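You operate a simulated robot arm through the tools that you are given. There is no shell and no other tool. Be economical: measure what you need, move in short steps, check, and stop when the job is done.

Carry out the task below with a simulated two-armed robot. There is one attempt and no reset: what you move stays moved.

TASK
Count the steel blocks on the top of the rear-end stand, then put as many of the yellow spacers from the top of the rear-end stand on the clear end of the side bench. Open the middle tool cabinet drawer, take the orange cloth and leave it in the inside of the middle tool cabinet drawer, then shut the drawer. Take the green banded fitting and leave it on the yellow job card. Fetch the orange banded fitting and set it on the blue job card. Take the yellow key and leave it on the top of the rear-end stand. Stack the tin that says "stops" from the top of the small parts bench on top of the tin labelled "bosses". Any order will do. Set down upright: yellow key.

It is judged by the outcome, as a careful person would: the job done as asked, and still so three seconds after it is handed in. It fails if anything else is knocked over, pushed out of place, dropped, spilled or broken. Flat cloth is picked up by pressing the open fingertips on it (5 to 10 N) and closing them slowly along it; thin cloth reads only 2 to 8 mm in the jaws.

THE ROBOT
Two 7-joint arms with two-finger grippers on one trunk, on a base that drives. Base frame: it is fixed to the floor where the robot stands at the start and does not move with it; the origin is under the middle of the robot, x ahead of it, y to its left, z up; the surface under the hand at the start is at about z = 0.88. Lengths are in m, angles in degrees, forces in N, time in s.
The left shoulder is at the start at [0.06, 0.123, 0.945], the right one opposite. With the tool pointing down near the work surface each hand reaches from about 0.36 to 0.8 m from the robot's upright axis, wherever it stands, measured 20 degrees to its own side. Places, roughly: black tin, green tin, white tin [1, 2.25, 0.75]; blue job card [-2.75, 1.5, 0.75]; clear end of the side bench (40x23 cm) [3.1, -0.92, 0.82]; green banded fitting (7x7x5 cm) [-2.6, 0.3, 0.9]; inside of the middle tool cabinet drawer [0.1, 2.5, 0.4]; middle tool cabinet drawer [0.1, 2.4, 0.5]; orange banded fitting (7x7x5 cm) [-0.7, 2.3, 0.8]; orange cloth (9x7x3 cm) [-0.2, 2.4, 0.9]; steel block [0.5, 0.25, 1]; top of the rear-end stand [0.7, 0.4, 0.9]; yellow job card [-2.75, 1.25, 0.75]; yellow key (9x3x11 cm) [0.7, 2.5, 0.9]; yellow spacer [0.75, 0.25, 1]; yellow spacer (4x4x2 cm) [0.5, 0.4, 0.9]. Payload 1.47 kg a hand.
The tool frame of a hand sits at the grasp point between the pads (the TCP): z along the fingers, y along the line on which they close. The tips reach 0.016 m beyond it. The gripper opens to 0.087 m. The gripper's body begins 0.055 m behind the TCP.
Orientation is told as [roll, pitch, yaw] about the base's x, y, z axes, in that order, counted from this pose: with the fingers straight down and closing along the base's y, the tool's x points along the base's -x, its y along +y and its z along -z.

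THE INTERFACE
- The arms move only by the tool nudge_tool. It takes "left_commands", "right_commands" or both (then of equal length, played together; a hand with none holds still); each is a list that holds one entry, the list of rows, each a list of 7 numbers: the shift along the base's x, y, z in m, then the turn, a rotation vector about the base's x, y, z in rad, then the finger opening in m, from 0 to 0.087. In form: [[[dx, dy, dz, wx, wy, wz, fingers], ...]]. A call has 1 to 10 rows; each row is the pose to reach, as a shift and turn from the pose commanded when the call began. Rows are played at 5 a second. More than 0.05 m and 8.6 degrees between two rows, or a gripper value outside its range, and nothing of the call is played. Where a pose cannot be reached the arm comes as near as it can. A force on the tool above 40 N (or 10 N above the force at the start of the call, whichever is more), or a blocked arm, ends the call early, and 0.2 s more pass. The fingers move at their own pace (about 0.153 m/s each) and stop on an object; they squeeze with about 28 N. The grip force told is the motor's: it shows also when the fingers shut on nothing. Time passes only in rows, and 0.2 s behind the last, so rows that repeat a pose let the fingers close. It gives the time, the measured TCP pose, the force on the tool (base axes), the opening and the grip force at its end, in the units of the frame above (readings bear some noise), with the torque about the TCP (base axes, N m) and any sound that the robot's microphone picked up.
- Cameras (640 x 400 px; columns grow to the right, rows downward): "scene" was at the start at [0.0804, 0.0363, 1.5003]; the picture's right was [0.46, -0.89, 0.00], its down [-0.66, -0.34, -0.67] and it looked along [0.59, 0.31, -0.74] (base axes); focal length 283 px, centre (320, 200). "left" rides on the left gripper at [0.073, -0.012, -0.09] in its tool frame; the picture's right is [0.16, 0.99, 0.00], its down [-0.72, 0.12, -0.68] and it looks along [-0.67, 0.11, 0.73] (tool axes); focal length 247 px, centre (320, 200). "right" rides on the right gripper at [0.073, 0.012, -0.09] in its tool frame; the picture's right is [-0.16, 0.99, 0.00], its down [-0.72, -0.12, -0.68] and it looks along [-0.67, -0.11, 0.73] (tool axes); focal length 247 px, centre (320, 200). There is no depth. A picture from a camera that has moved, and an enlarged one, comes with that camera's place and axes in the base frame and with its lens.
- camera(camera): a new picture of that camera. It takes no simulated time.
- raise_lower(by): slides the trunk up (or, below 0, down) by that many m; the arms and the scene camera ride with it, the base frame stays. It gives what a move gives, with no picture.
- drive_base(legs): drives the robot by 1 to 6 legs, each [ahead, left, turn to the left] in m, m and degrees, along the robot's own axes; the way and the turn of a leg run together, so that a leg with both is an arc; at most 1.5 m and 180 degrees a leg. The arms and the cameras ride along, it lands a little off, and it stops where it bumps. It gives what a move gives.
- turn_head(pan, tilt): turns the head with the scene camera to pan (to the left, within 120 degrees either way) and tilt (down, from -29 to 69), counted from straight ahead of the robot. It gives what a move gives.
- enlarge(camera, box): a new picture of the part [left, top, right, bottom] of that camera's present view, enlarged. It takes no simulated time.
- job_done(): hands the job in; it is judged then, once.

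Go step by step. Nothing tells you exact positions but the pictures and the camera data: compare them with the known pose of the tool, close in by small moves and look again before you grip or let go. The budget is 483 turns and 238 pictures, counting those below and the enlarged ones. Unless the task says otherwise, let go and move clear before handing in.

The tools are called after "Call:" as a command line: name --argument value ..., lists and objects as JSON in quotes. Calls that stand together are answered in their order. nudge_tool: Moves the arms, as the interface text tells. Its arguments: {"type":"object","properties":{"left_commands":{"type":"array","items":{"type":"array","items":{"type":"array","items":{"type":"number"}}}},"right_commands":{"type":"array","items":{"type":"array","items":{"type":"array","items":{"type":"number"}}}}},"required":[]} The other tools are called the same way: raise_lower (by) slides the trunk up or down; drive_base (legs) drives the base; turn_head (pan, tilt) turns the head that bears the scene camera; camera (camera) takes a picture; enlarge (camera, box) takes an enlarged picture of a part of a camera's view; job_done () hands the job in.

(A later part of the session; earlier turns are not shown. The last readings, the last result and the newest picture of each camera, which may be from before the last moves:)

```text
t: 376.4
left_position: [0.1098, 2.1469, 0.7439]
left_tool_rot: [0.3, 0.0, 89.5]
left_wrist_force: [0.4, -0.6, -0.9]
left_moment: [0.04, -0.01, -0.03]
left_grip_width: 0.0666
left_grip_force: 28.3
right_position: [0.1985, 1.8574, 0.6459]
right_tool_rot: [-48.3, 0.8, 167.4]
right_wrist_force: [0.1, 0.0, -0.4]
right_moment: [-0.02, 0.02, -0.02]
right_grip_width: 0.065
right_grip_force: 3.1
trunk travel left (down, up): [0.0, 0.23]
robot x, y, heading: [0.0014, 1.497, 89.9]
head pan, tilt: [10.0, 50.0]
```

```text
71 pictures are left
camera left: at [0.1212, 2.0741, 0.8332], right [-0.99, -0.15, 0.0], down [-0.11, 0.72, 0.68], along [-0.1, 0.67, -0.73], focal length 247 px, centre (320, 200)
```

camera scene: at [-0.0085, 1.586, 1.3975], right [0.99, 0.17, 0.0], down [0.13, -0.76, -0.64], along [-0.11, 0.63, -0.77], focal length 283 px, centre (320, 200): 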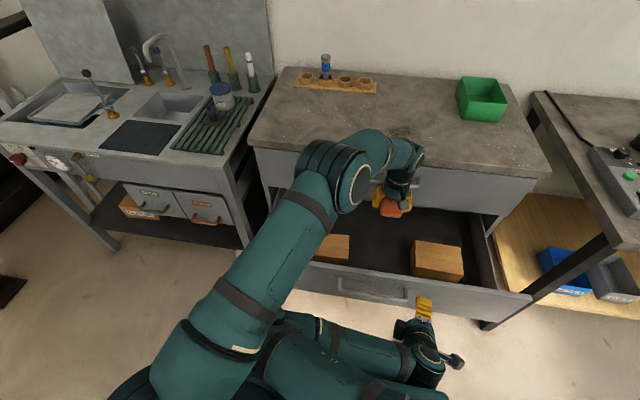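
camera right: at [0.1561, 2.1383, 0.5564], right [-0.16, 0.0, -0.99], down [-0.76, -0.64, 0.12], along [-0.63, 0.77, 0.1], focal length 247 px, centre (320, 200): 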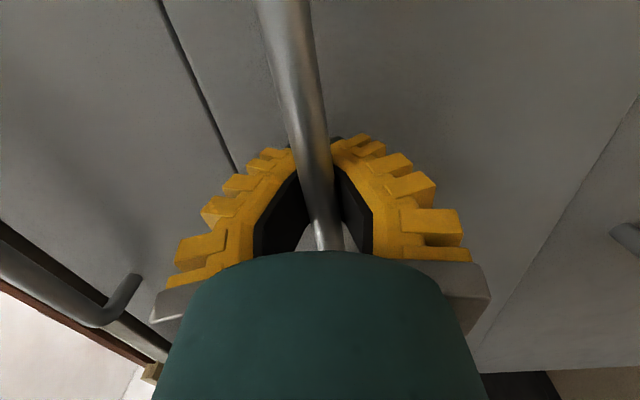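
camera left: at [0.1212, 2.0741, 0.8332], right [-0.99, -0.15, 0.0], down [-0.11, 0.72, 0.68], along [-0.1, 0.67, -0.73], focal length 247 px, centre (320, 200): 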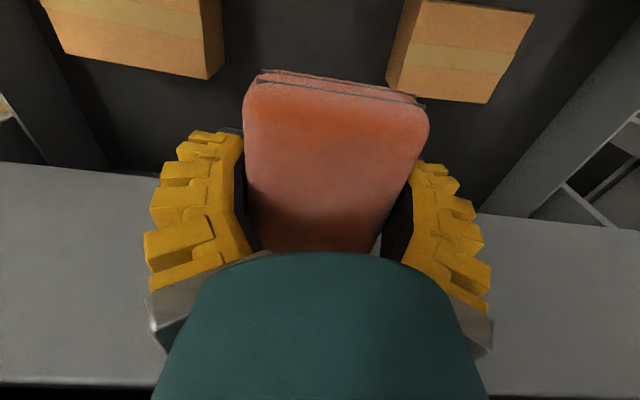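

Call:
nudge_tool --left_commands '[[[0, 0, -0.04, 0, 0, 0, 0.03], [0, 0, -0.08, 0, 0, 0, 0.03], [0, 0, -0.12, 0, 0, 0, 0.03], [0, 0, -0.15, 0, 0, 0, 0.03]]]'

Call:
camera --camera "left"

Call:
camera --camera "scene"

```text
t: 377.4
left_position: [0.119, 2.1671, 0.658]
left_tool_rot: [-1.1, -3.6, 89.7]
left_wrist_force: [-4.6, -13.1, 2.6]
left_moment: [1.38, -0.35, 0.33]
left_grip_width: 0.0665
left_grip_force: 28.2
right_position: [0.2079, 1.8621, 0.6509]
right_tool_rot: [-49.6, 2.3, 167.8]
right_wrist_force: [-0.3, 0.2, 0.9]
right_moment: [0.05, 0.02, -0.03]
right_grip_width: 0.0646
right_grip_force: 3.9
trunk travel left (down, up): [0.0, 0.23]
robot x, y, heading: [0.0017, 1.4978, 89.5]
head pan, tilt: [10.0, 50.0]
stopped in row 4 (left hand): the force on the tool passed its limit at 46 N (the readings are from after the stop); the commanded pose is now the measured one
```

```text
70 pictures are left
camera left: at [0.1283, 2.0885, 0.7434], right [-0.99, -0.15, -0.03], down [-0.12, 0.68, 0.72], along [-0.09, 0.72, -0.69], focal length 247 px, centre (320, 200)
```

left: 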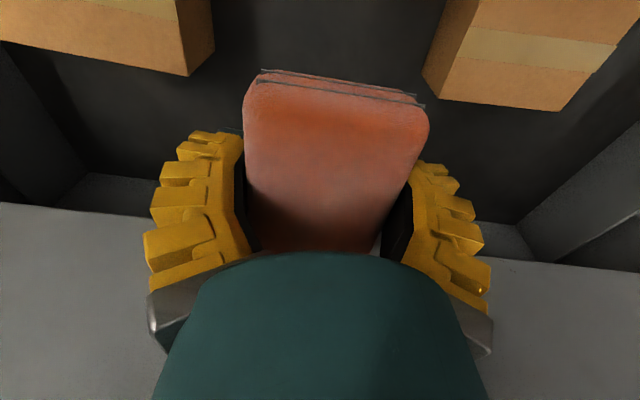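

```text
69 pictures are left
camera scene: at [-0.009, 1.5839, 1.3977], right [0.99, 0.17, 0.0], down [0.13, -0.75, -0.64], along [-0.11, 0.63, -0.77], focal length 283 px, centre (320, 200)
```

scene: 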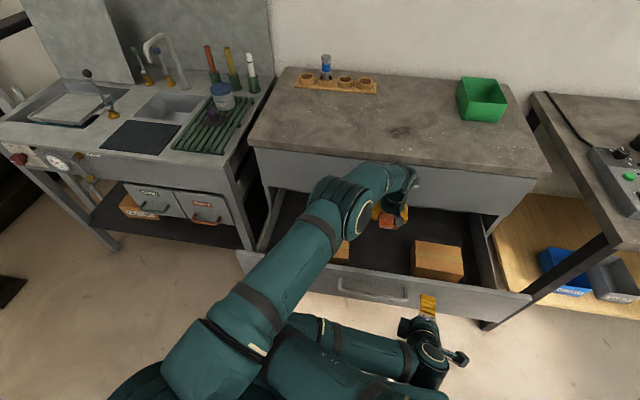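

The left arm touched the right arm. I lift the left hand again and move the right arm out to its own side.

Call:
nudge_tool --left_commands '[[[-0.005, -0.01, 0.04, 0.02, 0.03, 0, 0.03], [-0.01, -0.02, 0.08, 0.02, 0.06, 0, 0.03], [-0.01, -0.02, 0.12, 0.02, 0.06, 0, 0.03], [-0.01, -0.02, 0.16, 0.02, 0.06, 0, 0.03], [-0.01, -0.02, 0.2, 0.02, 0.06, 0, 0.03]]]'

Call:
nudge_tool --right_commands '[[[0.03, 0, 0, 0, 0, 0, 0.06], [0.06, 0, 0.01, 0, 0, 0, 0.06], [0.09, 0, 0.02, 0, 0, 0, 0.06], [0.12, 0, 0.04, 0, 0, 0, 0.06], [0.15, 0, 0.06, 0, 0, 0, 0.06], [0.18, 0, 0.08, 0, 0, 0, 0.06]]]'

Call:
camera --camera "scene"

```text
t: 378.6
left_position: [0.1079, 2.15, 0.8544]
left_tool_rot: [2.5, -4.5, 89.5]
left_wrist_force: [-0.2, -0.3, -1.3]
left_moment: [0.0, 0.0, 0.02]
left_grip_width: 0.0664
left_grip_force: 27.8
right_position: [0.2065, 1.8625, 0.6492]
right_tool_rot: [-49.4, 2.3, 167.8]
right_wrist_force: [-0.2, 0.3, -0.4]
right_moment: [0.02, 0.01, 0.0]
right_grip_width: 0.0646
right_grip_force: 3.1
trunk travel left (down, up): [0.0, 0.23]
robot x, y, heading: [-0.0014, 1.5018, 89.6]
head pan, tilt: [10.0, 50.0]
```

```text
t: 380.0
left_position: [0.1112, 2.1504, 0.8528]
left_tool_rot: [2.8, -4.3, 89.3]
left_wrist_force: [3.2, -0.1, -1.8]
left_moment: [0.01, 0.15, -0.01]
left_grip_width: 0.0668
left_grip_force: 27.6
right_position: [0.3038, 1.8366, 0.6517]
right_tool_rot: [-52.3, 3.1, 166.1]
right_wrist_force: [1.3, 0.4, 0.0]
right_moment: [0.0, 0.05, 0.04]
right_grip_width: 0.0647
right_grip_force: 3.1
right hand out of reach, approached as far as the arm can: row 1, 2, 3, 4, 5, 6
trunk travel left (down, up): [0.0, 0.23]
robot x, y, heading: [-0.0004, 1.5, 89.7]
head pan, tilt: [10.0, 50.0]
```

```text
68 pictures are left
camera scene: at [-0.0035, 1.5876, 1.3972], right [0.99, 0.17, 0.0], down [0.13, -0.76, -0.64], along [-0.11, 0.63, -0.77], focal length 283 px, centre (320, 200)
```

scene: 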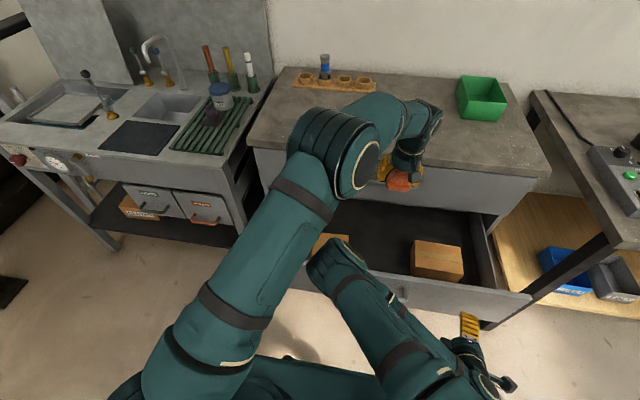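

The right arm's elbow sits up in the way. I bring the left hand back to its side first, then unwind the right arm along its earlier path.

Call:
nudge_tool --left_commands '[[[0, 0, 0.04, 0, 0, 0, 0.03], [-0.01, 0, 0.08, 0, 0, 0, 0.03], [-0.04, -0.02, 0.11, 0, 0, 0, 0.03], [-0.08, -0.045, 0.12, 0, 0, 0, 0.03], [-0.12, -0.07, 0.12, 0, 0, 0, 0.03], [-0.16, -0.095, 0.12, 0, 0, 0, 0.03], [-0.2, -0.12, 0.12, 0, 0, 0, 0.03], [-0.24, -0.145, 0.12, 0, 0, 0, 0.03], [-0.28, -0.17, 0.12, 0, 0, 0, 0.03], [-0.32, -0.195, 0.12, 0, 0, 0, 0.03]]]'

Call:
nudge_tool --left_commands '[[[-0.03, -0.02, 0, 0, 0.04, 0, 0.03], [-0.05, -0.06, 0, -0.04, 0.08, 0, 0.03]]]'

Call:
drive_base --legs '[[-0.25, 0, 0]]'

Call:
camera --camera "scene"

```text
t: 382.2
left_position: [-0.2144, 1.9547, 0.9735]
left_tool_rot: [2.5, -4.4, 89.5]
left_wrist_force: [0.2, 0.1, -1.4]
left_moment: [-0.01, 0.01, 0.01]
left_grip_width: 0.0667
left_grip_force: 28.2
right_position: [0.3009, 1.8358, 0.6545]
right_tool_rot: [-52.5, 3.3, 166.1]
right_wrist_force: [-0.5, 0.0, 0.0]
right_moment: [0.01, -0.01, -0.01]
right_grip_width: 0.0646
right_grip_force: 3.7
trunk travel left (down, up): [0.0, 0.23]
robot x, y, heading: [0.0036, 1.5018, 89.7]
head pan, tilt: [10.0, 50.0]
```

```text
t: 382.8
left_position: [-0.2632, 1.8927, 0.9725]
left_tool_rot: [7.0, -2.3, 89.2]
left_wrist_force: [0.8, -0.3, -0.1]
left_moment: [0.04, 0.0, 0.0]
left_grip_width: 0.0664
left_grip_force: 28.0
right_position: [0.3014, 1.8362, 0.6534]
right_tool_rot: [-52.5, 3.3, 166.2]
right_wrist_force: [0.9, -0.2, 0.4]
right_moment: [-0.06, 0.01, 0.0]
right_grip_width: 0.0646
right_grip_force: 3.1
trunk travel left (down, up): [0.0, 0.23]
robot x, y, heading: [0.0025, 1.4991, 89.8]
head pan, tilt: [10.0, 50.0]
```

```text
t: 384.6
left_position: [-0.2654, 1.6422, 0.9724]
left_tool_rot: [7.0, -2.3, 89.6]
left_wrist_force: [-0.1, 1.0, -0.2]
left_moment: [0.0, 0.0, 0.01]
left_grip_width: 0.0664
left_grip_force: 28.3
right_position: [0.2979, 1.5876, 0.6535]
right_tool_rot: [-52.6, 3.2, 166.5]
right_wrist_force: [-0.1, -1.1, -0.3]
right_moment: [-0.03, -0.01, 0.03]
right_grip_width: 0.0646
right_grip_force: 3.4
trunk travel left (down, up): [0.0, 0.23]
robot x, y, heading: [0.0027, 1.2479, 89.8]
head pan, tilt: [10.0, 50.0]
```

```text
67 pictures are left
camera scene: at [-0.0098, 1.3348, 1.3976], right [0.98, 0.17, 0.0], down [0.13, -0.75, -0.64], along [-0.11, 0.63, -0.77], focal length 283 px, centre (320, 200)
```

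scene: 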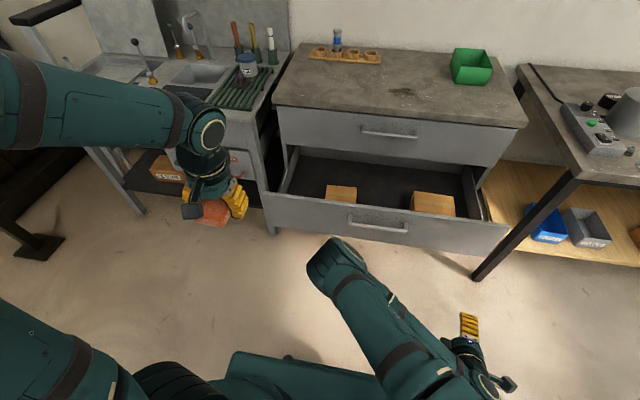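

Call:
drive_base --legs '[[-0.14, 0.15, 0]]'

Call:
nudge_tool --left_commands '[[[0, 0, 0, -0.01, -0.03, 0, 0.03], [0, 0, 0, -0.02, -0.06, 0, 0.03], [0, 0, 0, -0.03, -0.09, 0, 0.03], [0, 0, 0, -0.04, -0.122, 0, 0.03], [0, 0, 0, -0.04, -0.122, 0, 0.03], [0, 0, 0, -0.04, -0.122, 0, 0.03], [0, 0, 0, -0.04, -0.122, 0, 0.03], [0, 0, 0, -0.04, -0.122, 0, 0.03]]]' --right_commands '[[[-0.02, 0.04, 0, 0, 0, 0, 0.06], [-0.05, 0.08, 0, 0.05, 0, 0, 0.06], [-0.08, 0.12, 0, 0.1, 0, 0, 0.06], [-0.11, 0.16, 0, 0.15, 0, 0, 0.06], [-0.14, 0.2, 0, 0.2, 0, 0, 0.06], [-0.16, 0.24, -0.01, 0.2, 0, 0, 0.06], [-0.18, 0.28, -0.03, 0.2, 0, 0, 0.06], [-0.2, 0.32, -0.05, 0.2, 0, 0, 0.06]]]'

Call:
camera --camera "scene"

```text
t: 386.6
left_position: [-0.4131, 1.5029, 0.9718]
left_tool_rot: [6.9, -2.1, 89.4]
left_wrist_force: [0.7, 1.2, -1.0]
left_moment: [0.05, 0.02, -0.03]
left_grip_width: 0.0662
left_grip_force: 27.8
right_position: [0.1497, 1.4488, 0.6533]
right_tool_rot: [-52.5, 3.3, 166.4]
right_wrist_force: [0.7, 0.2, 0.3]
right_moment: [0.01, -0.01, 0.0]
right_grip_width: 0.0647
right_grip_force: 3.2
trunk travel left (down, up): [0.0, 0.23]
robot x, y, heading: [-0.1465, 1.1109, 90.1]
head pan, tilt: [10.0, 50.0]
```

```text
t: 388.4
left_position: [-0.4142, 1.504, 0.9726]
left_tool_rot: [0.1, 0.2, 89.6]
left_wrist_force: [0.6, 0.0, -1.0]
left_moment: [0.0, 0.01, 0.02]
left_grip_width: 0.0661
left_grip_force: 28.0
right_position: [-0.0522, 1.7713, 0.6045]
right_tool_rot: [-63.6, 0.5, 166.1]
right_wrist_force: [0.2, 0.2, -0.2]
right_moment: [0.02, -0.03, -0.01]
right_grip_width: 0.0645
right_grip_force: 3.5
right hand out of reach, approached as far as the arm can: row 1
trunk travel left (down, up): [0.0, 0.23]
robot x, y, heading: [-0.1435, 1.1087, 89.9]
head pan, tilt: [10.0, 50.0]
```

```text
66 pictures are left
camera scene: at [-0.1586, 1.1969, 1.3975], right [0.98, 0.17, 0.0], down [0.13, -0.75, -0.64], along [-0.11, 0.63, -0.77], focal length 283 px, centre (320, 200)
```

scene: 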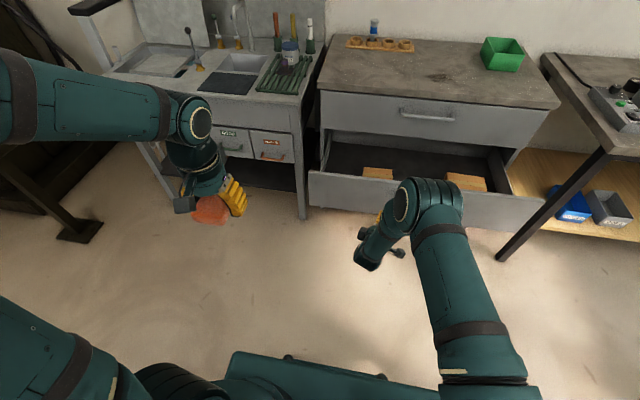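

Call:
nudge_tool --right_commands '[[[0.01, -0.01, 0.04, -0.05, 0, 0, 0.06], [0.02, -0.02, 0.08, -0.15, 0, 0, 0.06], [0.03, -0.03, 0.12, -0.27, 0, 0, 0.06], [0.04, -0.04, 0.16, -0.4, 0, 0, 0.06], [0.06, -0.06, 0.2, -0.54, 0, 0, 0.06], [0.08, -0.08, 0.24, -0.68, 0, 0, 0.06], [0.1, -0.1, 0.28, -0.82, 0, 0, 0.06], [0.12, -0.12, 0.32, -0.96, 0, 0, 0.06], [0.14, -0.14, 0.36, -1.05, 0, 0, 0.06], [0.15, -0.15, 0.4, -1.11, 0, 0, 0.06]]]'

Call:
nudge_tool --right_commands '[[[0.01, -0.01, 0, 0, 0, -0.14, 0.06], [0.02, -0.02, 0, 0, 0, -0.28, 0.06], [0.03, -0.03, 0, 0, 0, -0.42, 0.06], [0.04, -0.04, 0, 0, 0, -0.56, 0.06], [0.05, -0.05, 0.01, 0, 0, -0.7, 0.06], [0.06, -0.05, 0.02, 0, 0, -0.84, 0.06], [0.07, -0.05, 0.03, 0, 0, -0.98, 0.06], [0.08, -0.05, 0.04, 0, 0, -1.12, 0.06], [0.09, -0.05, 0.05, 0, 0, -1.26, 0.06], [0.1, -0.05, 0.06, 0, 0, -1.33, 0.06]]]'

Call:
camera --camera "scene"

```text
t: 390.6
left_position: [-0.4145, 1.504, 0.9733]
left_tool_rot: [0.1, 0.0, 89.6]
left_wrist_force: [0.4, 1.0, 0.1]
left_moment: [-0.03, 0.01, 0.01]
left_grip_width: 0.0663
left_grip_force: 27.4
right_position: [0.0984, 1.6167, 1.0037]
right_tool_rot: [-0.5, 12.6, 174.3]
right_wrist_force: [-0.4, -0.4, 0.1]
right_moment: [0.0, 0.01, 0.01]
right_grip_width: 0.0648
right_grip_force: 3.3
trunk travel left (down, up): [0.0, 0.23]
robot x, y, heading: [-0.1488, 1.1082, 89.8]
head pan, tilt: [10.0, 50.0]
```

```text
t: 392.8
left_position: [-0.4142, 1.5021, 0.9725]
left_tool_rot: [0.0, 0.0, 89.6]
left_wrist_force: [-0.1, 0.0, -0.7]
left_moment: [-0.03, 0.01, -0.03]
left_grip_width: 0.0658
left_grip_force: 27.8
right_position: [0.2013, 1.567, 1.0632]
right_tool_rot: [-0.6, 12.7, 97.8]
right_wrist_force: [-0.2, 0.8, 0.1]
right_moment: [0.0, -0.04, 0.04]
right_grip_width: 0.0648
right_grip_force: 3.4
trunk travel left (down, up): [0.0, 0.23]
robot x, y, heading: [-0.1457, 1.1124, 89.9]
head pan, tilt: [10.0, 50.0]
```

```text
65 pictures are left
camera scene: at [-0.1583, 1.1964, 1.3976], right [0.98, 0.17, 0.0], down [0.13, -0.75, -0.64], along [-0.11, 0.63, -0.77], focal length 283 px, centre (320, 200)
```

scene: 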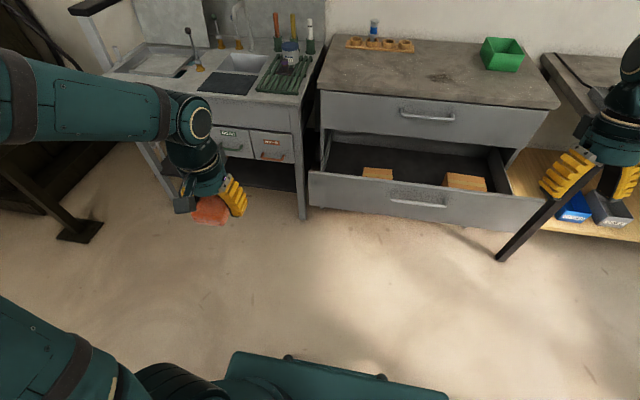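

Right arm is back in its normal posture. Driving so the left hand can reach into the drawer on its own side.

Call:
drive_base --legs '[[0.39, -0.42, 0]]'

Call:
camera --camera "scene"

```text
t: 396.9
left_position: [-0.0056, 1.9036, 0.972]
left_tool_rot: [-0.1, 0.0, 90.0]
left_wrist_force: [-0.3, -0.4, -0.4]
left_moment: [0.01, 0.0, -0.01]
left_grip_width: 0.0657
left_grip_force: 28.3
right_position: [0.6064, 1.9712, 1.0633]
right_tool_rot: [-0.5, 12.7, 98.4]
right_wrist_force: [0.0, -0.5, -0.1]
right_moment: [0.0, 0.01, -0.02]
right_grip_width: 0.0644
right_grip_force: 3.8
trunk travel left (down, up): [0.0, 0.23]
robot x, y, heading: [0.2649, 1.5096, 90.3]
head pan, tilt: [10.0, 50.0]
```

```text
64 pictures are left
camera scene: at [0.2517, 1.5981, 1.3975], right [0.98, 0.18, 0.0], down [0.14, -0.75, -0.64], along [-0.12, 0.63, -0.77], focal length 283 px, centre (320, 200)
```

scene: 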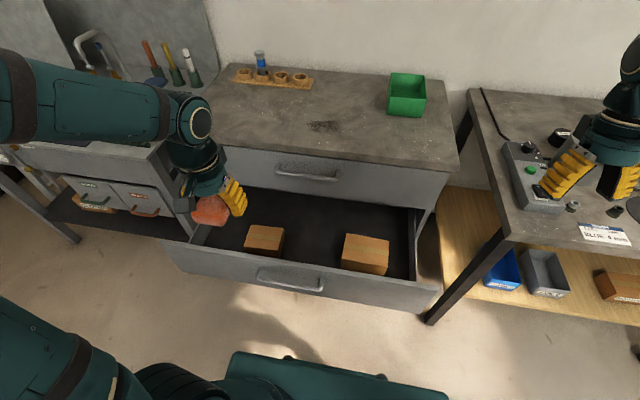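

Call:
nudge_tool --left_commands '[[[0.022, 0.04, 0, 0, 0, 0, 0.03], [0.044, 0.08, 0, 0, 0, 0, 0.03], [0.066, 0.12, 0, 0, 0, 0, 0.03], [0.088, 0.16, 0, 0, 0, 0, 0.03], [0.11, 0.2, 0, 0, 0, 0, 0.03], [0.13, 0.237, 0, 0, 0, 0, 0.03], [0.13, 0.237, -0.045, 0, 0, 0, 0.03], [0.13, 0.237, -0.09, 0, 0, 0, 0.03], [0.13, 0.237, -0.135, 0, 0, 0, 0.03], [0.13, 0.237, -0.18, 0, 0, 0, 0.03]]]'

Call:
nudge_tool --left_commands '[[[0, 0, -0.03, 0, 0, 0, 0.03], [0, 0, -0.06, 0, 0, 0, 0.03], [0, 0, -0.09, 0, 0, 0, 0.03], [0, 0, -0.12, 0, 0, 0, 0.03]]]'

Call:
camera --camera "scene"

Call:
camera --camera "left"

```text
t: 399.1
left_position: [0.1233, 2.1375, 0.793]
left_tool_rot: [-0.2, 0.0, 90.1]
left_wrist_force: [0.6, -0.9, -0.1]
left_moment: [0.03, -0.02, -0.02]
left_grip_width: 0.0659
left_grip_force: 27.9
right_position: [0.608, 1.9739, 1.0631]
right_tool_rot: [-0.6, 12.8, 98.4]
right_wrist_force: [-0.1, 1.4, -0.5]
right_moment: [0.02, 0.02, 0.0]
right_grip_width: 0.0644
right_grip_force: 2.9
trunk travel left (down, up): [0.0, 0.23]
robot x, y, heading: [0.2647, 1.5086, 90.3]
head pan, tilt: [10.0, 50.0]
```

```text
t: 400.1
left_position: [0.1214, 2.1396, 0.6713]
left_tool_rot: [0.0, 0.1, 90.0]
left_wrist_force: [0.0, 0.3, -0.1]
left_moment: [-0.01, -0.02, 0.02]
left_grip_width: 0.0658
left_grip_force: 27.7
right_position: [0.608, 1.972, 1.0627]
right_tool_rot: [-0.5, 12.7, 98.5]
right_wrist_force: [-0.3, 0.5, 0.0]
right_moment: [0.01, 0.0, -0.01]
right_grip_width: 0.0646
right_grip_force: 3.6
trunk travel left (down, up): [0.0, 0.23]
robot x, y, heading: [0.2622, 1.5161, 90.4]
head pan, tilt: [10.0, 50.0]
```

```text
63 pictures are left
camera scene: at [0.2514, 1.5983, 1.3975], right [0.98, 0.18, 0.0], down [0.14, -0.75, -0.64], along [-0.12, 0.63, -0.77], focal length 283 px, centre (320, 200)
```

scene: 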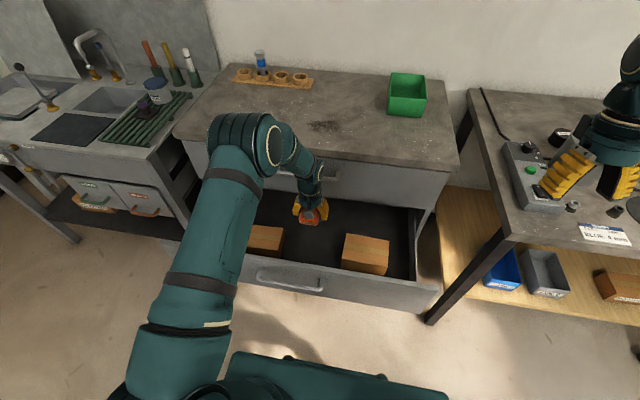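

```text
62 pictures are left
camera left: at [0.1335, 2.0675, 0.7617], right [-0.99, -0.16, 0.0], down [-0.12, 0.72, 0.68], along [-0.11, 0.67, -0.73], focal length 247 px, centre (320, 200)
```

left: 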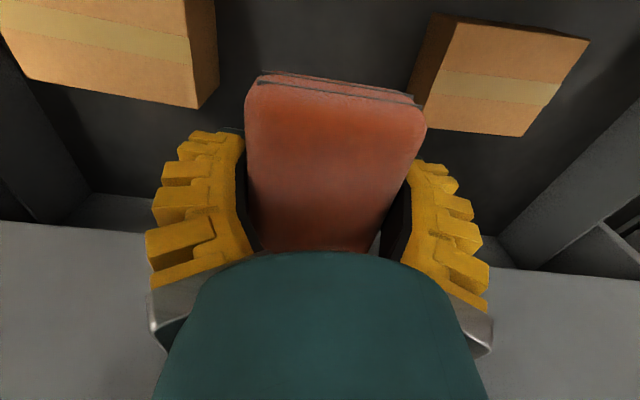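

Call:
nudge_tool --left_commands '[[[0.006, 0, -0.02, 0, 0, 0, 0.03], [0.006, 0, -0.04, 0, 0, 0, 0.03], [0.006, 0, -0.06, 0, 0, 0, 0.03], [0.006, 0, -0.075, 0, 0, 0, 0.03]]]'

Call:
camera --camera "left"

```text
t: 401.1
left_position: [0.1298, 2.1409, 0.5973]
left_tool_rot: [0.1, -0.1, 90.1]
left_wrist_force: [0.0, 0.2, -0.8]
left_moment: [-0.01, 0.0, -0.02]
left_grip_width: 0.0658
left_grip_force: 27.9
right_position: [0.6065, 1.9721, 1.0619]
right_tool_rot: [-0.6, 12.7, 98.4]
right_wrist_force: [-0.3, 0.4, -0.7]
right_moment: [0.0, 0.0, 0.0]
right_grip_width: 0.0646
right_grip_force: 2.7
trunk travel left (down, up): [0.0, 0.23]
robot x, y, heading: [0.2635, 1.5121, 90.6]
head pan, tilt: [10.0, 50.0]
```

```text
61 pictures are left
camera left: at [0.1417, 2.0679, 0.6868], right [-0.99, -0.16, 0.0], down [-0.12, 0.72, 0.68], along [-0.11, 0.67, -0.73], focal length 247 px, centre (320, 200)
```

left: 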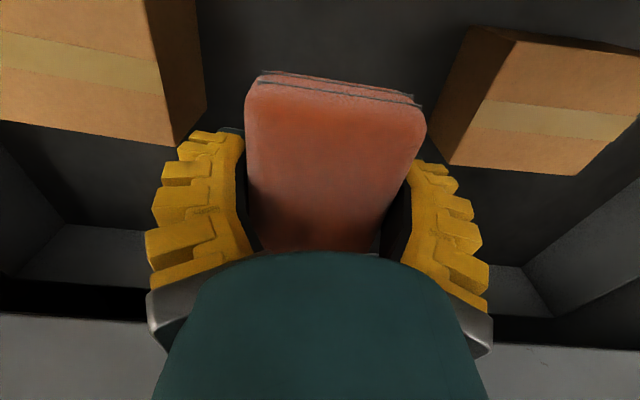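

Call:
nudge_tool --left_commands '[[[0, 0, -0.015, 0, 0, 0, 0.03], [0, 0, -0.03, 0, 0, 0, 0.03], [0, 0, -0.045, 0, 0, 0, 0.03]]]'

Call:
camera --camera "left"

```text
t: 401.9
left_position: [0.1287, 2.1387, 0.5511]
left_tool_rot: [0.0, 0.1, 90.0]
left_wrist_force: [1.1, 0.0, -0.4]
left_moment: [0.01, 0.01, -0.01]
left_grip_width: 0.0658
left_grip_force: 27.7
right_position: [0.6076, 1.9716, 1.0625]
right_tool_rot: [-0.6, 12.7, 98.4]
right_wrist_force: [0.1, 0.5, -0.6]
right_moment: [0.03, 0.02, 0.0]
right_grip_width: 0.0645
right_grip_force: 3.4
trunk travel left (down, up): [0.0, 0.23]
robot x, y, heading: [0.2665, 1.51, 90.7]
head pan, tilt: [10.0, 50.0]
```

```text
60 pictures are left
camera left: at [0.1408, 2.0663, 0.6417], right [-0.99, -0.16, 0.0], down [-0.12, 0.72, 0.68], along [-0.11, 0.67, -0.73], focal length 247 px, centre (320, 200)
```

left: 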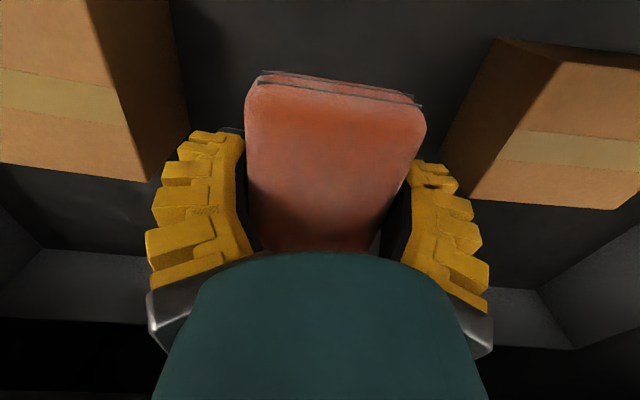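

Call:
nudge_tool --left_commands '[[[0, 0, -0.01, 0, 0, 0, 0.03], [0, 0, -0.018, 0, 0, 0, 0.03], [0, 0, -0.026, 0, 0, 0, 0.03], [0, 0, -0.034, 0, 0, 0, 0.03]]]'

```text
t: 402.9
left_position: [0.1303, 2.1398, 0.5176]
left_tool_rot: [0.0, 0.0, 90.1]
left_wrist_force: [-0.3, -0.9, -0.3]
left_moment: [0.01, 0.0, 0.03]
left_grip_width: 0.0655
left_grip_force: 28.1
right_position: [0.6076, 1.9727, 1.0634]
right_tool_rot: [-0.6, 12.7, 98.4]
right_wrist_force: [0.6, -0.7, 0.4]
right_moment: [-0.02, 0.02, 0.01]
right_grip_width: 0.0642
right_grip_force: 3.6
trunk travel left (down, up): [0.0, 0.23]
robot x, y, heading: [0.2671, 1.5119, 90.4]
head pan, tilt: [10.0, 50.0]
```

Call:
nudge_tool --left_commands '[[[0, 0, -0.008, 0, 0, 0, 0.03], [0, 0, -0.016, 0, 0, 0, 0.03], [0, 0, -0.024, 0, 0, 0, 0.03], [0, 0, -0.03, 0, 0, 0, 0.03]]]'

Call:
camera --camera "left"

Call:
camera --camera "scene"

```text
t: 403.9
left_position: [0.1294, 2.1391, 0.488]
left_tool_rot: [0.1, 0.1, 90.0]
left_wrist_force: [0.7, 0.0, 0.5]
left_moment: [-0.01, -0.02, -0.02]
left_grip_width: 0.0658
left_grip_force: 28.6
right_position: [0.6074, 1.9712, 1.0626]
right_tool_rot: [-0.6, 12.7, 98.4]
right_wrist_force: [1.0, 0.2, 0.5]
right_moment: [0.0, 0.06, -0.03]
right_grip_width: 0.0644
right_grip_force: 3.4
trunk travel left (down, up): [0.0, 0.23]
robot x, y, heading: [0.267, 1.5106, 90.4]
head pan, tilt: [10.0, 50.0]
```

```text
59 pictures are left
camera left: at [0.1411, 2.0674, 0.5783], right [-0.99, -0.16, 0.0], down [-0.12, 0.72, 0.68], along [-0.11, 0.67, -0.73], focal length 247 px, centre (320, 200)
```

left: 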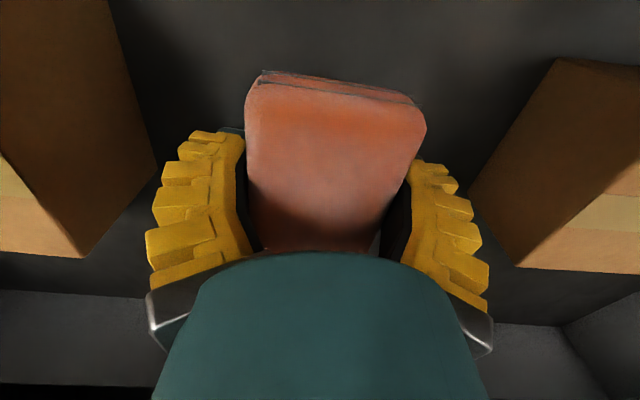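

```text
58 pictures are left
camera scene: at [0.2514, 1.598, 1.3975], right [0.98, 0.18, 0.0], down [0.14, -0.75, -0.64], along [-0.12, 0.63, -0.77], focal length 283 px, centre (320, 200)
```

scene: 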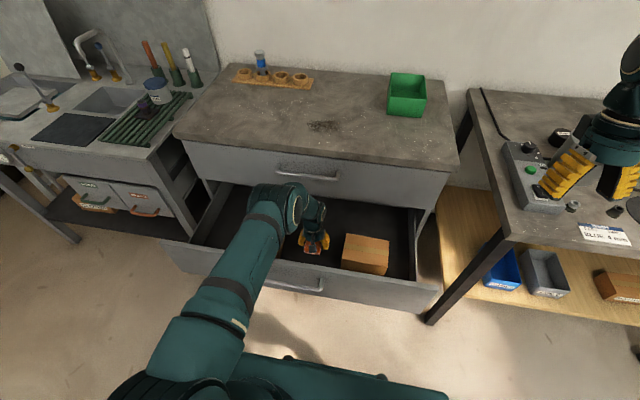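

Call:
nudge_tool --left_commands '[[[0, 0, -0.007, 0, 0, 0, 0.03], [0, 0, -0.014, 0, 0, 0, 0.03], [0, 0, -0.02, 0, 0, 0, 0.03], [0, 0, -0.026, 0, 0, 0, 0.03]]]'

```text
t: 404.9
left_position: [0.1308, 2.1409, 0.4631]
left_tool_rot: [-0.1, 0.1, 90.1]
left_wrist_force: [0.0, 0.6, -0.4]
left_moment: [0.0, -0.04, 0.04]
left_grip_width: 0.0654
left_grip_force: 27.7
right_position: [0.6075, 1.9716, 1.063]
right_tool_rot: [-0.6, 12.7, 98.4]
right_wrist_force: [-0.8, 0.7, 0.0]
right_moment: [0.02, -0.01, -0.01]
right_grip_width: 0.0647
right_grip_force: 3.2
trunk travel left (down, up): [0.0, 0.23]
robot x, y, heading: [0.2661, 1.5118, 90.4]
head pan, tilt: [10.0, 50.0]
```

Call:
nudge_tool --left_commands '[[[0, 0, -0.006, 0, 0, 0, 0.03], [0, 0, -0.012, 0, 0, 0, 0.03], [0, 0, -0.018, 0, 0, 0, 0.03]]]'

Call:
camera --camera "left"

```text
t: 405.7
left_position: [0.1313, 2.14, 0.4437]
left_tool_rot: [-0.1, 0.0, 90.1]
left_wrist_force: [-0.3, 0.7, -0.9]
left_moment: [-0.03, 0.0, 0.02]
left_grip_width: 0.0653
left_grip_force: 28.0
right_position: [0.6072, 1.9718, 1.0622]
right_tool_rot: [-0.5, 12.7, 98.3]
right_wrist_force: [0.3, -0.9, 0.1]
right_moment: [-0.01, -0.01, 0.02]
right_grip_width: 0.0649
right_grip_force: 3.6
trunk travel left (down, up): [0.0, 0.23]
robot x, y, heading: [0.2646, 1.5161, 90.5]
head pan, tilt: [10.0, 50.0]
```

```text
57 pictures are left
camera left: at [0.1424, 2.0685, 0.5339], right [-0.99, -0.16, 0.0], down [-0.12, 0.72, 0.68], along [-0.11, 0.67, -0.73], focal length 247 px, centre (320, 200)
```

left: 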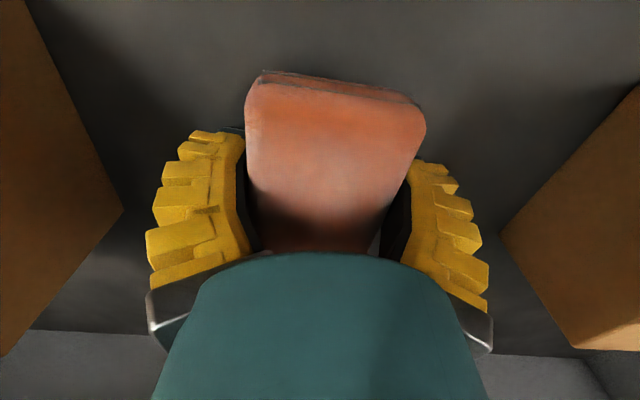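

Call:
nudge_tool --left_commands '[[[0, 0, -0.004, 0, 0, 0, 0.03], [0, 0, -0.008, 0, 0, 0, 0.03], [0, 0, -0.012, 0, 0, 0, 0.03], [0, 0, -0.016, 0, 0, 0, 0.03]]]'

```text
t: 406.6
left_position: [0.1308, 2.1476, 0.4383]
left_tool_rot: [0.0, -0.8, 90.0]
left_wrist_force: [-0.3, 1.1, 15.3]
left_moment: [-0.12, -0.27, -0.09]
left_grip_width: 0.0656
left_grip_force: 27.7
right_position: [0.6066, 1.9708, 1.0638]
right_tool_rot: [-0.6, 12.7, 98.3]
right_wrist_force: [0.3, 0.7, -0.8]
right_moment: [-0.03, -0.02, -0.02]
right_grip_width: 0.0644
right_grip_force: 3.5
trunk travel left (down, up): [0.0, 0.23]
robot x, y, heading: [0.2695, 1.5136, 90.5]
head pan, tilt: [10.0, 50.0]
stopped in row 4 (left hand): the force on the tool passed its limit at 45 N (the readings are from after the stop); the commanded pose is now the measured one
```

Call:
enlarge --camera "scene" --box '[200, 160, 420, 310]'

```text
2.67 times, centred on (310, 235) of scene
camera zoom: at [0.2516, 1.5973, 1.3976], right [0.98, 0.18, 0.0], down [0.14, -0.75, -0.64], along [-0.12, 0.63, -0.77], focal length 755 px, centre (347, 107)
```

zoom: 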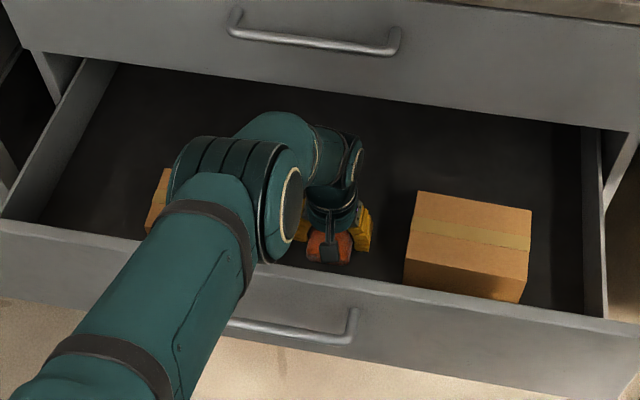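

Contact reached (floor about z 0.42). Releasing the cloth.

Call:
nudge_tool --left_commands '[[[0, 0, 0.001, 0, 0, 0, 0.07], [0, 0, 0.001, 0, 0, 0, 0.078], [0, 0, 0.001, 0, 0, 0, 0.085], [0, 0, 0.001, 0, 0, 0, 0.085]]]'

Call:
camera --camera "left"

```text
t: 407.6
left_position: [0.1288, 2.1463, 0.4367]
left_tool_rot: [-0.1, -0.6, 90.0]
left_wrist_force: [0.9, 0.2, -0.9]
left_moment: [-0.01, 0.0, -0.02]
left_grip_width: 0.0853
left_grip_force: 0.1
right_position: [0.6068, 1.9706, 1.0627]
right_tool_rot: [-0.6, 12.7, 98.4]
right_wrist_force: [0.2, 0.3, 0.2]
right_moment: [-0.01, 0.0, -0.02]
right_grip_width: 0.0647
right_grip_force: 3.1
trunk travel left (down, up): [0.0, 0.23]
robot x, y, heading: [0.2661, 1.5072, 90.3]
head pan, tilt: [10.0, 50.0]
```

```text
55 pictures are left
camera left: at [0.1413, 2.0725, 0.5267], right [-0.99, -0.16, 0.0], down [-0.12, 0.72, 0.69], along [-0.11, 0.68, -0.73], focal length 247 px, centre (320, 200)
```

left: 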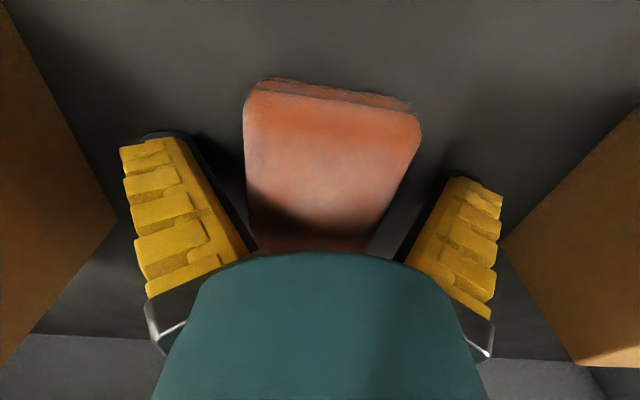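

Cloth lies on the drawer floor. Rising straight out.

Call:
nudge_tool --left_commands '[[[0, 0, 0.03, 0, 0, 0, 0.085], [0, 0, 0.07, 0, 0, 0, 0.085], [0, 0, 0.11, 0, 0, 0, 0.085], [0, 0, 0.15, 0, 0, 0, 0.08], [0, 0, 0.2, 0, 0, 0, 0.07], [0, 0, 0.25, 0, 0, 0, 0.06], [0, 0, 0.3, 0, 0, 0, 0.06], [0, 0, 0.35, 0, 0, 0, 0.06], [0, 0, 0.4, 0, 0, 0, 0.06], [0, 0, 0.45, 0, 0, 0, 0.06]]]'

Call:
camera --camera "scene"

```text
t: 409.8
left_position: [0.13, 2.1459, 0.8871]
left_tool_rot: [-0.1, -0.5, 90.0]
left_wrist_force: [0.1, -0.5, 0.1]
left_moment: [-0.02, 0.0, -0.01]
left_grip_width: 0.0644
left_grip_force: 2.8
right_position: [0.6074, 1.9713, 1.0641]
right_tool_rot: [-0.7, 12.8, 98.3]
right_wrist_force: [-0.4, -0.2, 1.3]
right_moment: [0.0, 0.02, -0.01]
right_grip_width: 0.0644
right_grip_force: 2.9
trunk travel left (down, up): [0.0, 0.23]
robot x, y, heading: [0.2645, 1.5097, 90.0]
head pan, tilt: [10.0, 50.0]
```

```text
54 pictures are left
camera scene: at [0.2515, 1.5973, 1.3976], right [0.98, 0.18, 0.0], down [0.14, -0.75, -0.64], along [-0.12, 0.63, -0.77], focal length 283 px, centre (320, 200)
```

scene: 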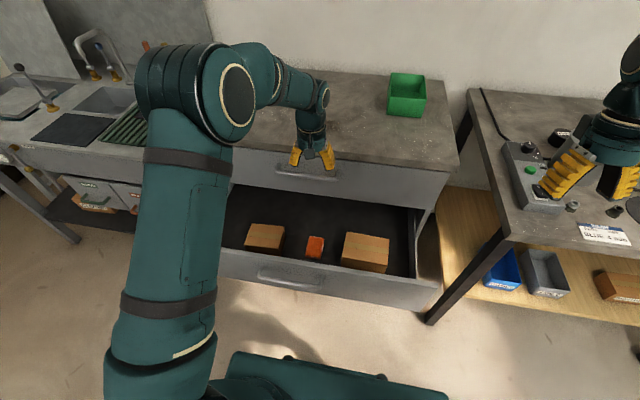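

Cloth is inside between the boxes. Next: back off, point the left hand's closed fingers forward and push the drawer front shut.

Call:
drive_base --legs '[[-0.3, 0, 0]]'

Call:
nudge_tool --left_commands '[[[0.01, -0.01, -0.03, 0.12, 0, 0, 0.03], [0.02, -0.02, -0.06, 0.24, 0, 0, 0.0], [0.03, -0.03, -0.09, 0.36, 0, 0, 0.0], [0.04, -0.04, -0.12, 0.48, 0, 0, 0.0], [0.05, -0.05, -0.15, 0.6, 0, 0, 0.0], [0.06, -0.05, -0.19, 0.72, 0, 0, 0.0], [0.07, -0.05, -0.23, 0.84, 0, 0, 0.0], [0.08, -0.05, -0.27, 0.96, 0, 0, 0.0], [0.09, -0.05, -0.31, 1.08, 0, 0, 0.0], [0.1, -0.05, -0.35, 1.2, 0, 0, 0.0]]]'

Call:
camera --camera "scene"

```text
t: 411.7
left_position: [0.1275, 1.8908, 0.8869]
left_tool_rot: [-0.1, -0.6, 90.2]
left_wrist_force: [-0.3, 0.8, -1.1]
left_moment: [-0.06, -0.02, -0.02]
left_grip_width: 0.0646
left_grip_force: 3.1
right_position: [0.6061, 1.7164, 1.0636]
right_tool_rot: [-0.6, 12.6, 98.5]
right_wrist_force: [-0.3, 1.1, -0.4]
right_moment: [-0.05, 0.01, 0.01]
right_grip_width: 0.0647
right_grip_force: 3.3
trunk travel left (down, up): [0.0, 0.23]
robot x, y, heading: [0.2633, 1.2552, 90.5]
head pan, tilt: [10.0, 50.0]
stopped in leg 1: the robot was blocked; the commanded pose is now the measured one
```

```text
t: 413.9
left_position: [0.2293, 1.8403, 0.5348]
left_tool_rot: [-0.4, -69.6, 90.4]
left_wrist_force: [0.8, 0.3, -0.2]
left_moment: [-0.02, 0.0, -0.03]
left_grip_width: 0.0003
left_grip_force: 27.7
right_position: [0.6065, 1.7142, 1.0637]
right_tool_rot: [-0.6, 12.5, 98.3]
right_wrist_force: [0.2, -0.4, 0.3]
right_moment: [0.03, 0.05, 0.01]
right_grip_width: 0.0643
right_grip_force: 3.2
trunk travel left (down, up): [0.0, 0.23]
robot x, y, heading: [0.2653, 1.2588, 90.4]
head pan, tilt: [10.0, 50.0]
```

```text
53 pictures are left
camera scene: at [0.2507, 1.3414, 1.3975], right [0.98, 0.18, 0.0], down [0.14, -0.75, -0.64], along [-0.12, 0.63, -0.77], focal length 283 px, centre (320, 200)
```

scene: 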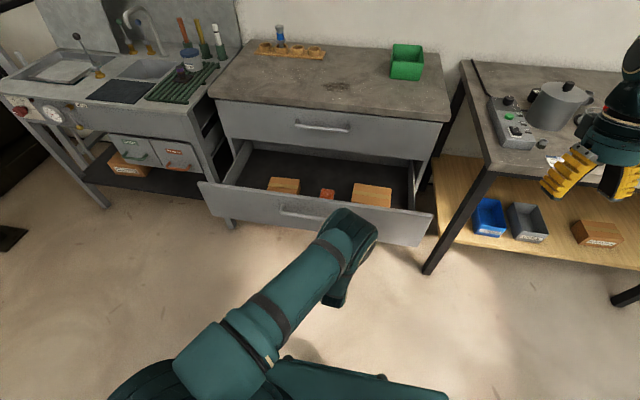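

The base touched the stand's end while backing (I'll check the stand later). Moving slightly forward and lowering the fist to push height.

Call:
nudge_tool --left_commands '[[[0.005, 0, -0.02, 0, 0, 0, 0], [0.01, 0, -0.04, 0, 0, 0, 0], [0.01, 0.03, -0.04, 0, 0, 0, 0], [0.01, 0.06, -0.04, 0, 0, 0, 0]]]'

Call:
camera --camera "left"

Call:
enlarge --camera "scene" --box '[200, 120, 460, 300]'

```text
t: 414.9
left_position: [0.2367, 1.9001, 0.4989]
left_tool_rot: [-0.6, -69.4, 90.4]
left_wrist_force: [-0.9, 0.2, 0.3]
left_moment: [-0.01, 0.03, -0.02]
left_grip_width: 0.0
left_grip_force: 27.8
right_position: [0.607, 1.7152, 1.0652]
right_tool_rot: [-0.7, 12.7, 98.4]
right_wrist_force: [0.5, 0.5, -0.4]
right_moment: [-0.03, -0.02, 0.0]
right_grip_width: 0.0647
right_grip_force: 3.1
trunk travel left (down, up): [0.0, 0.23]
robot x, y, heading: [0.2654, 1.2561, 90.8]
head pan, tilt: [10.0, 50.0]
```

```text
52 pictures are left
camera left: at [0.2484, 1.7908, 0.4615], right [-0.99, -0.05, -0.15], down [-0.12, -0.38, 0.92], along [-0.11, 0.92, 0.37], focal length 247 px, centre (320, 200)
```

left: 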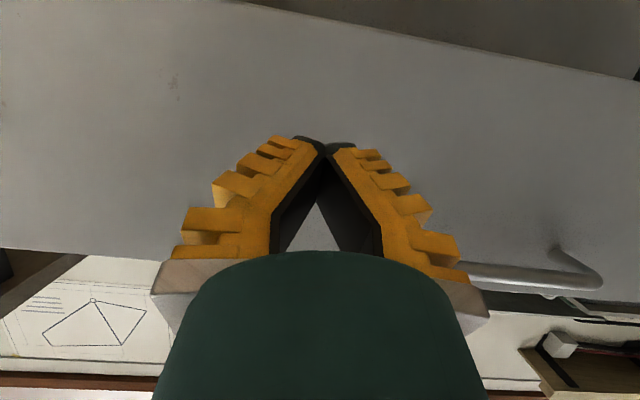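

```text
2.22 times, centred on (330, 210) of scene
camera zoom: at [0.2507, 1.3413, 1.3975], right [0.98, 0.18, 0.0], down [0.14, -0.75, -0.64], along [-0.12, 0.63, -0.77], focal length 629 px, centre (298, 178)
```

zoom: 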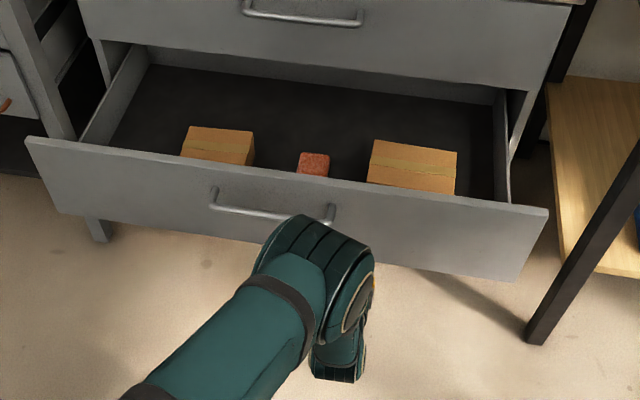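

The fist is right of the handle aimed at the drawer face. Pushing by driving the base forward.

Call:
drive_base --legs '[[0.2, 0, 0]]'

Call:
camera --camera "scene"

```text
t: 416.5
left_position: [0.2335, 2.1039, 0.498]
left_tool_rot: [-0.4, -69.2, 90.4]
left_wrist_force: [-0.1, 0.0, 1.0]
left_moment: [0.0, 0.03, -0.04]
left_grip_width: 0.0
left_grip_force: 28.1
right_position: [0.6037, 1.9201, 1.0636]
right_tool_rot: [-0.7, 12.5, 98.5]
right_wrist_force: [0.2, 1.0, 1.2]
right_moment: [-0.04, -0.01, 0.03]
right_grip_width: 0.0647
right_grip_force: 3.1
trunk travel left (down, up): [0.0, 0.23]
robot x, y, heading: [0.2648, 1.4561, 90.5]
head pan, tilt: [10.0, 50.0]
```

```text
50 pictures are left
camera scene: at [0.2488, 1.5455, 1.3975], right [0.98, 0.18, 0.0], down [0.14, -0.75, -0.64], along [-0.12, 0.63, -0.77], focal length 283 px, centre (320, 200)
```

scene: 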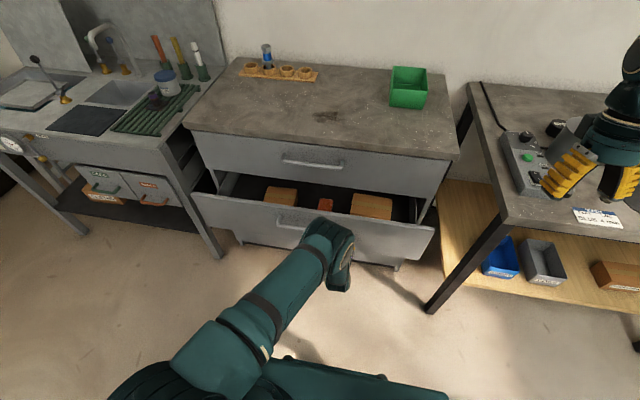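

Call:
drive_base --legs '[[0.13, 0, 0]]'

Call:
camera --camera "scene"

```text
t: 417.8
left_position: [0.2372, 2.2346, 0.4983]
left_tool_rot: [-0.4, -69.3, 90.1]
left_wrist_force: [-0.6, -0.3, 0.0]
left_moment: [-0.01, 0.03, -0.02]
left_grip_width: 0.0001
left_grip_force: 28.1
right_position: [0.6052, 2.0484, 1.0645]
right_tool_rot: [-0.6, 12.7, 98.2]
right_wrist_force: [0.3, -0.1, -0.5]
right_moment: [-0.03, 0.04, -0.02]
right_grip_width: 0.0647
right_grip_force: 2.7
trunk travel left (down, up): [0.0, 0.23]
robot x, y, heading: [0.2615, 1.5903, 90.1]
head pan, tilt: [10.0, 50.0]
```

```text
49 pictures are left
camera scene: at [0.2484, 1.6767, 1.3974], right [0.98, 0.18, 0.0], down [0.14, -0.75, -0.64], along [-0.11, 0.63, -0.77], focal length 283 px, centre (320, 200)
```

scene: 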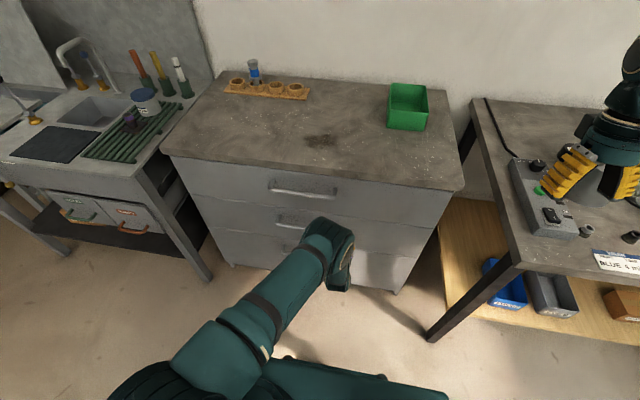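

Nearly shut; finishing with the arm until the force rises.

Call:
nudge_tool --left_commands '[[[0, 0.008, 0, 0, 0, 0, 0], [0, 0.016, 0, 0, 0, 0, 0], [0, 0.024, 0, 0, 0, 0, 0], [0, 0.032, 0, 0, 0, 0, 0], [0, 0.04, 0, 0, 0, 0, 0], [0, 0.048, 0, 0, 0, 0, 0]]]'

Call:
enlarge --camera "scene" --box '[160, 120, 480, 300]'

```text
t: 418.5
left_position: [0.2387, 2.2456, 0.4961]
left_tool_rot: [-0.3, -69.0, 89.9]
left_wrist_force: [-0.4, -18.6, 11.8]
left_moment: [0.29, 0.02, 0.06]
left_grip_width: 0.0061
left_grip_force: 27.7
right_position: [0.6051, 2.0451, 1.0648]
right_tool_rot: [-0.6, 12.4, 98.1]
right_wrist_force: [-0.2, -0.5, -0.2]
right_moment: [-0.02, 0.0, -0.02]
right_grip_width: 0.0646
right_grip_force: 3.1
trunk travel left (down, up): [0.0, 0.23]
robot x, y, heading: [0.2593, 1.5934, 90.2]
head pan, tilt: [10.0, 50.0]
stopped in row 3 (left hand): the force on the tool passed its limit at 55 N (the readings are from after the stop); the commanded pose is now the measured one
```

```text
2.00 times, centred on (320, 210) of scene
camera zoom: at [0.2483, 1.6732, 1.3978], right [0.98, 0.18, 0.0], down [0.14, -0.75, -0.64], along [-0.11, 0.63, -0.77], focal length 566 px, centre (320, 180)
```

zoom: 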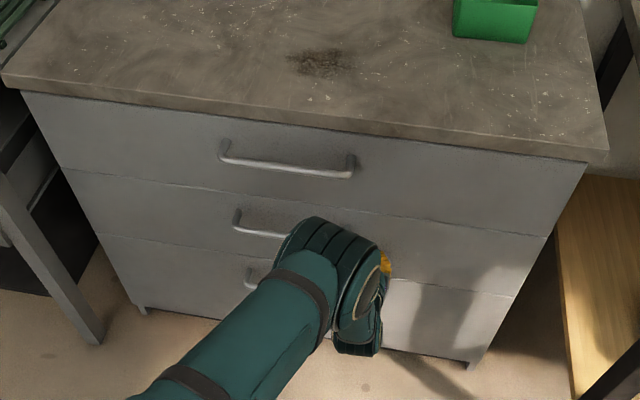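

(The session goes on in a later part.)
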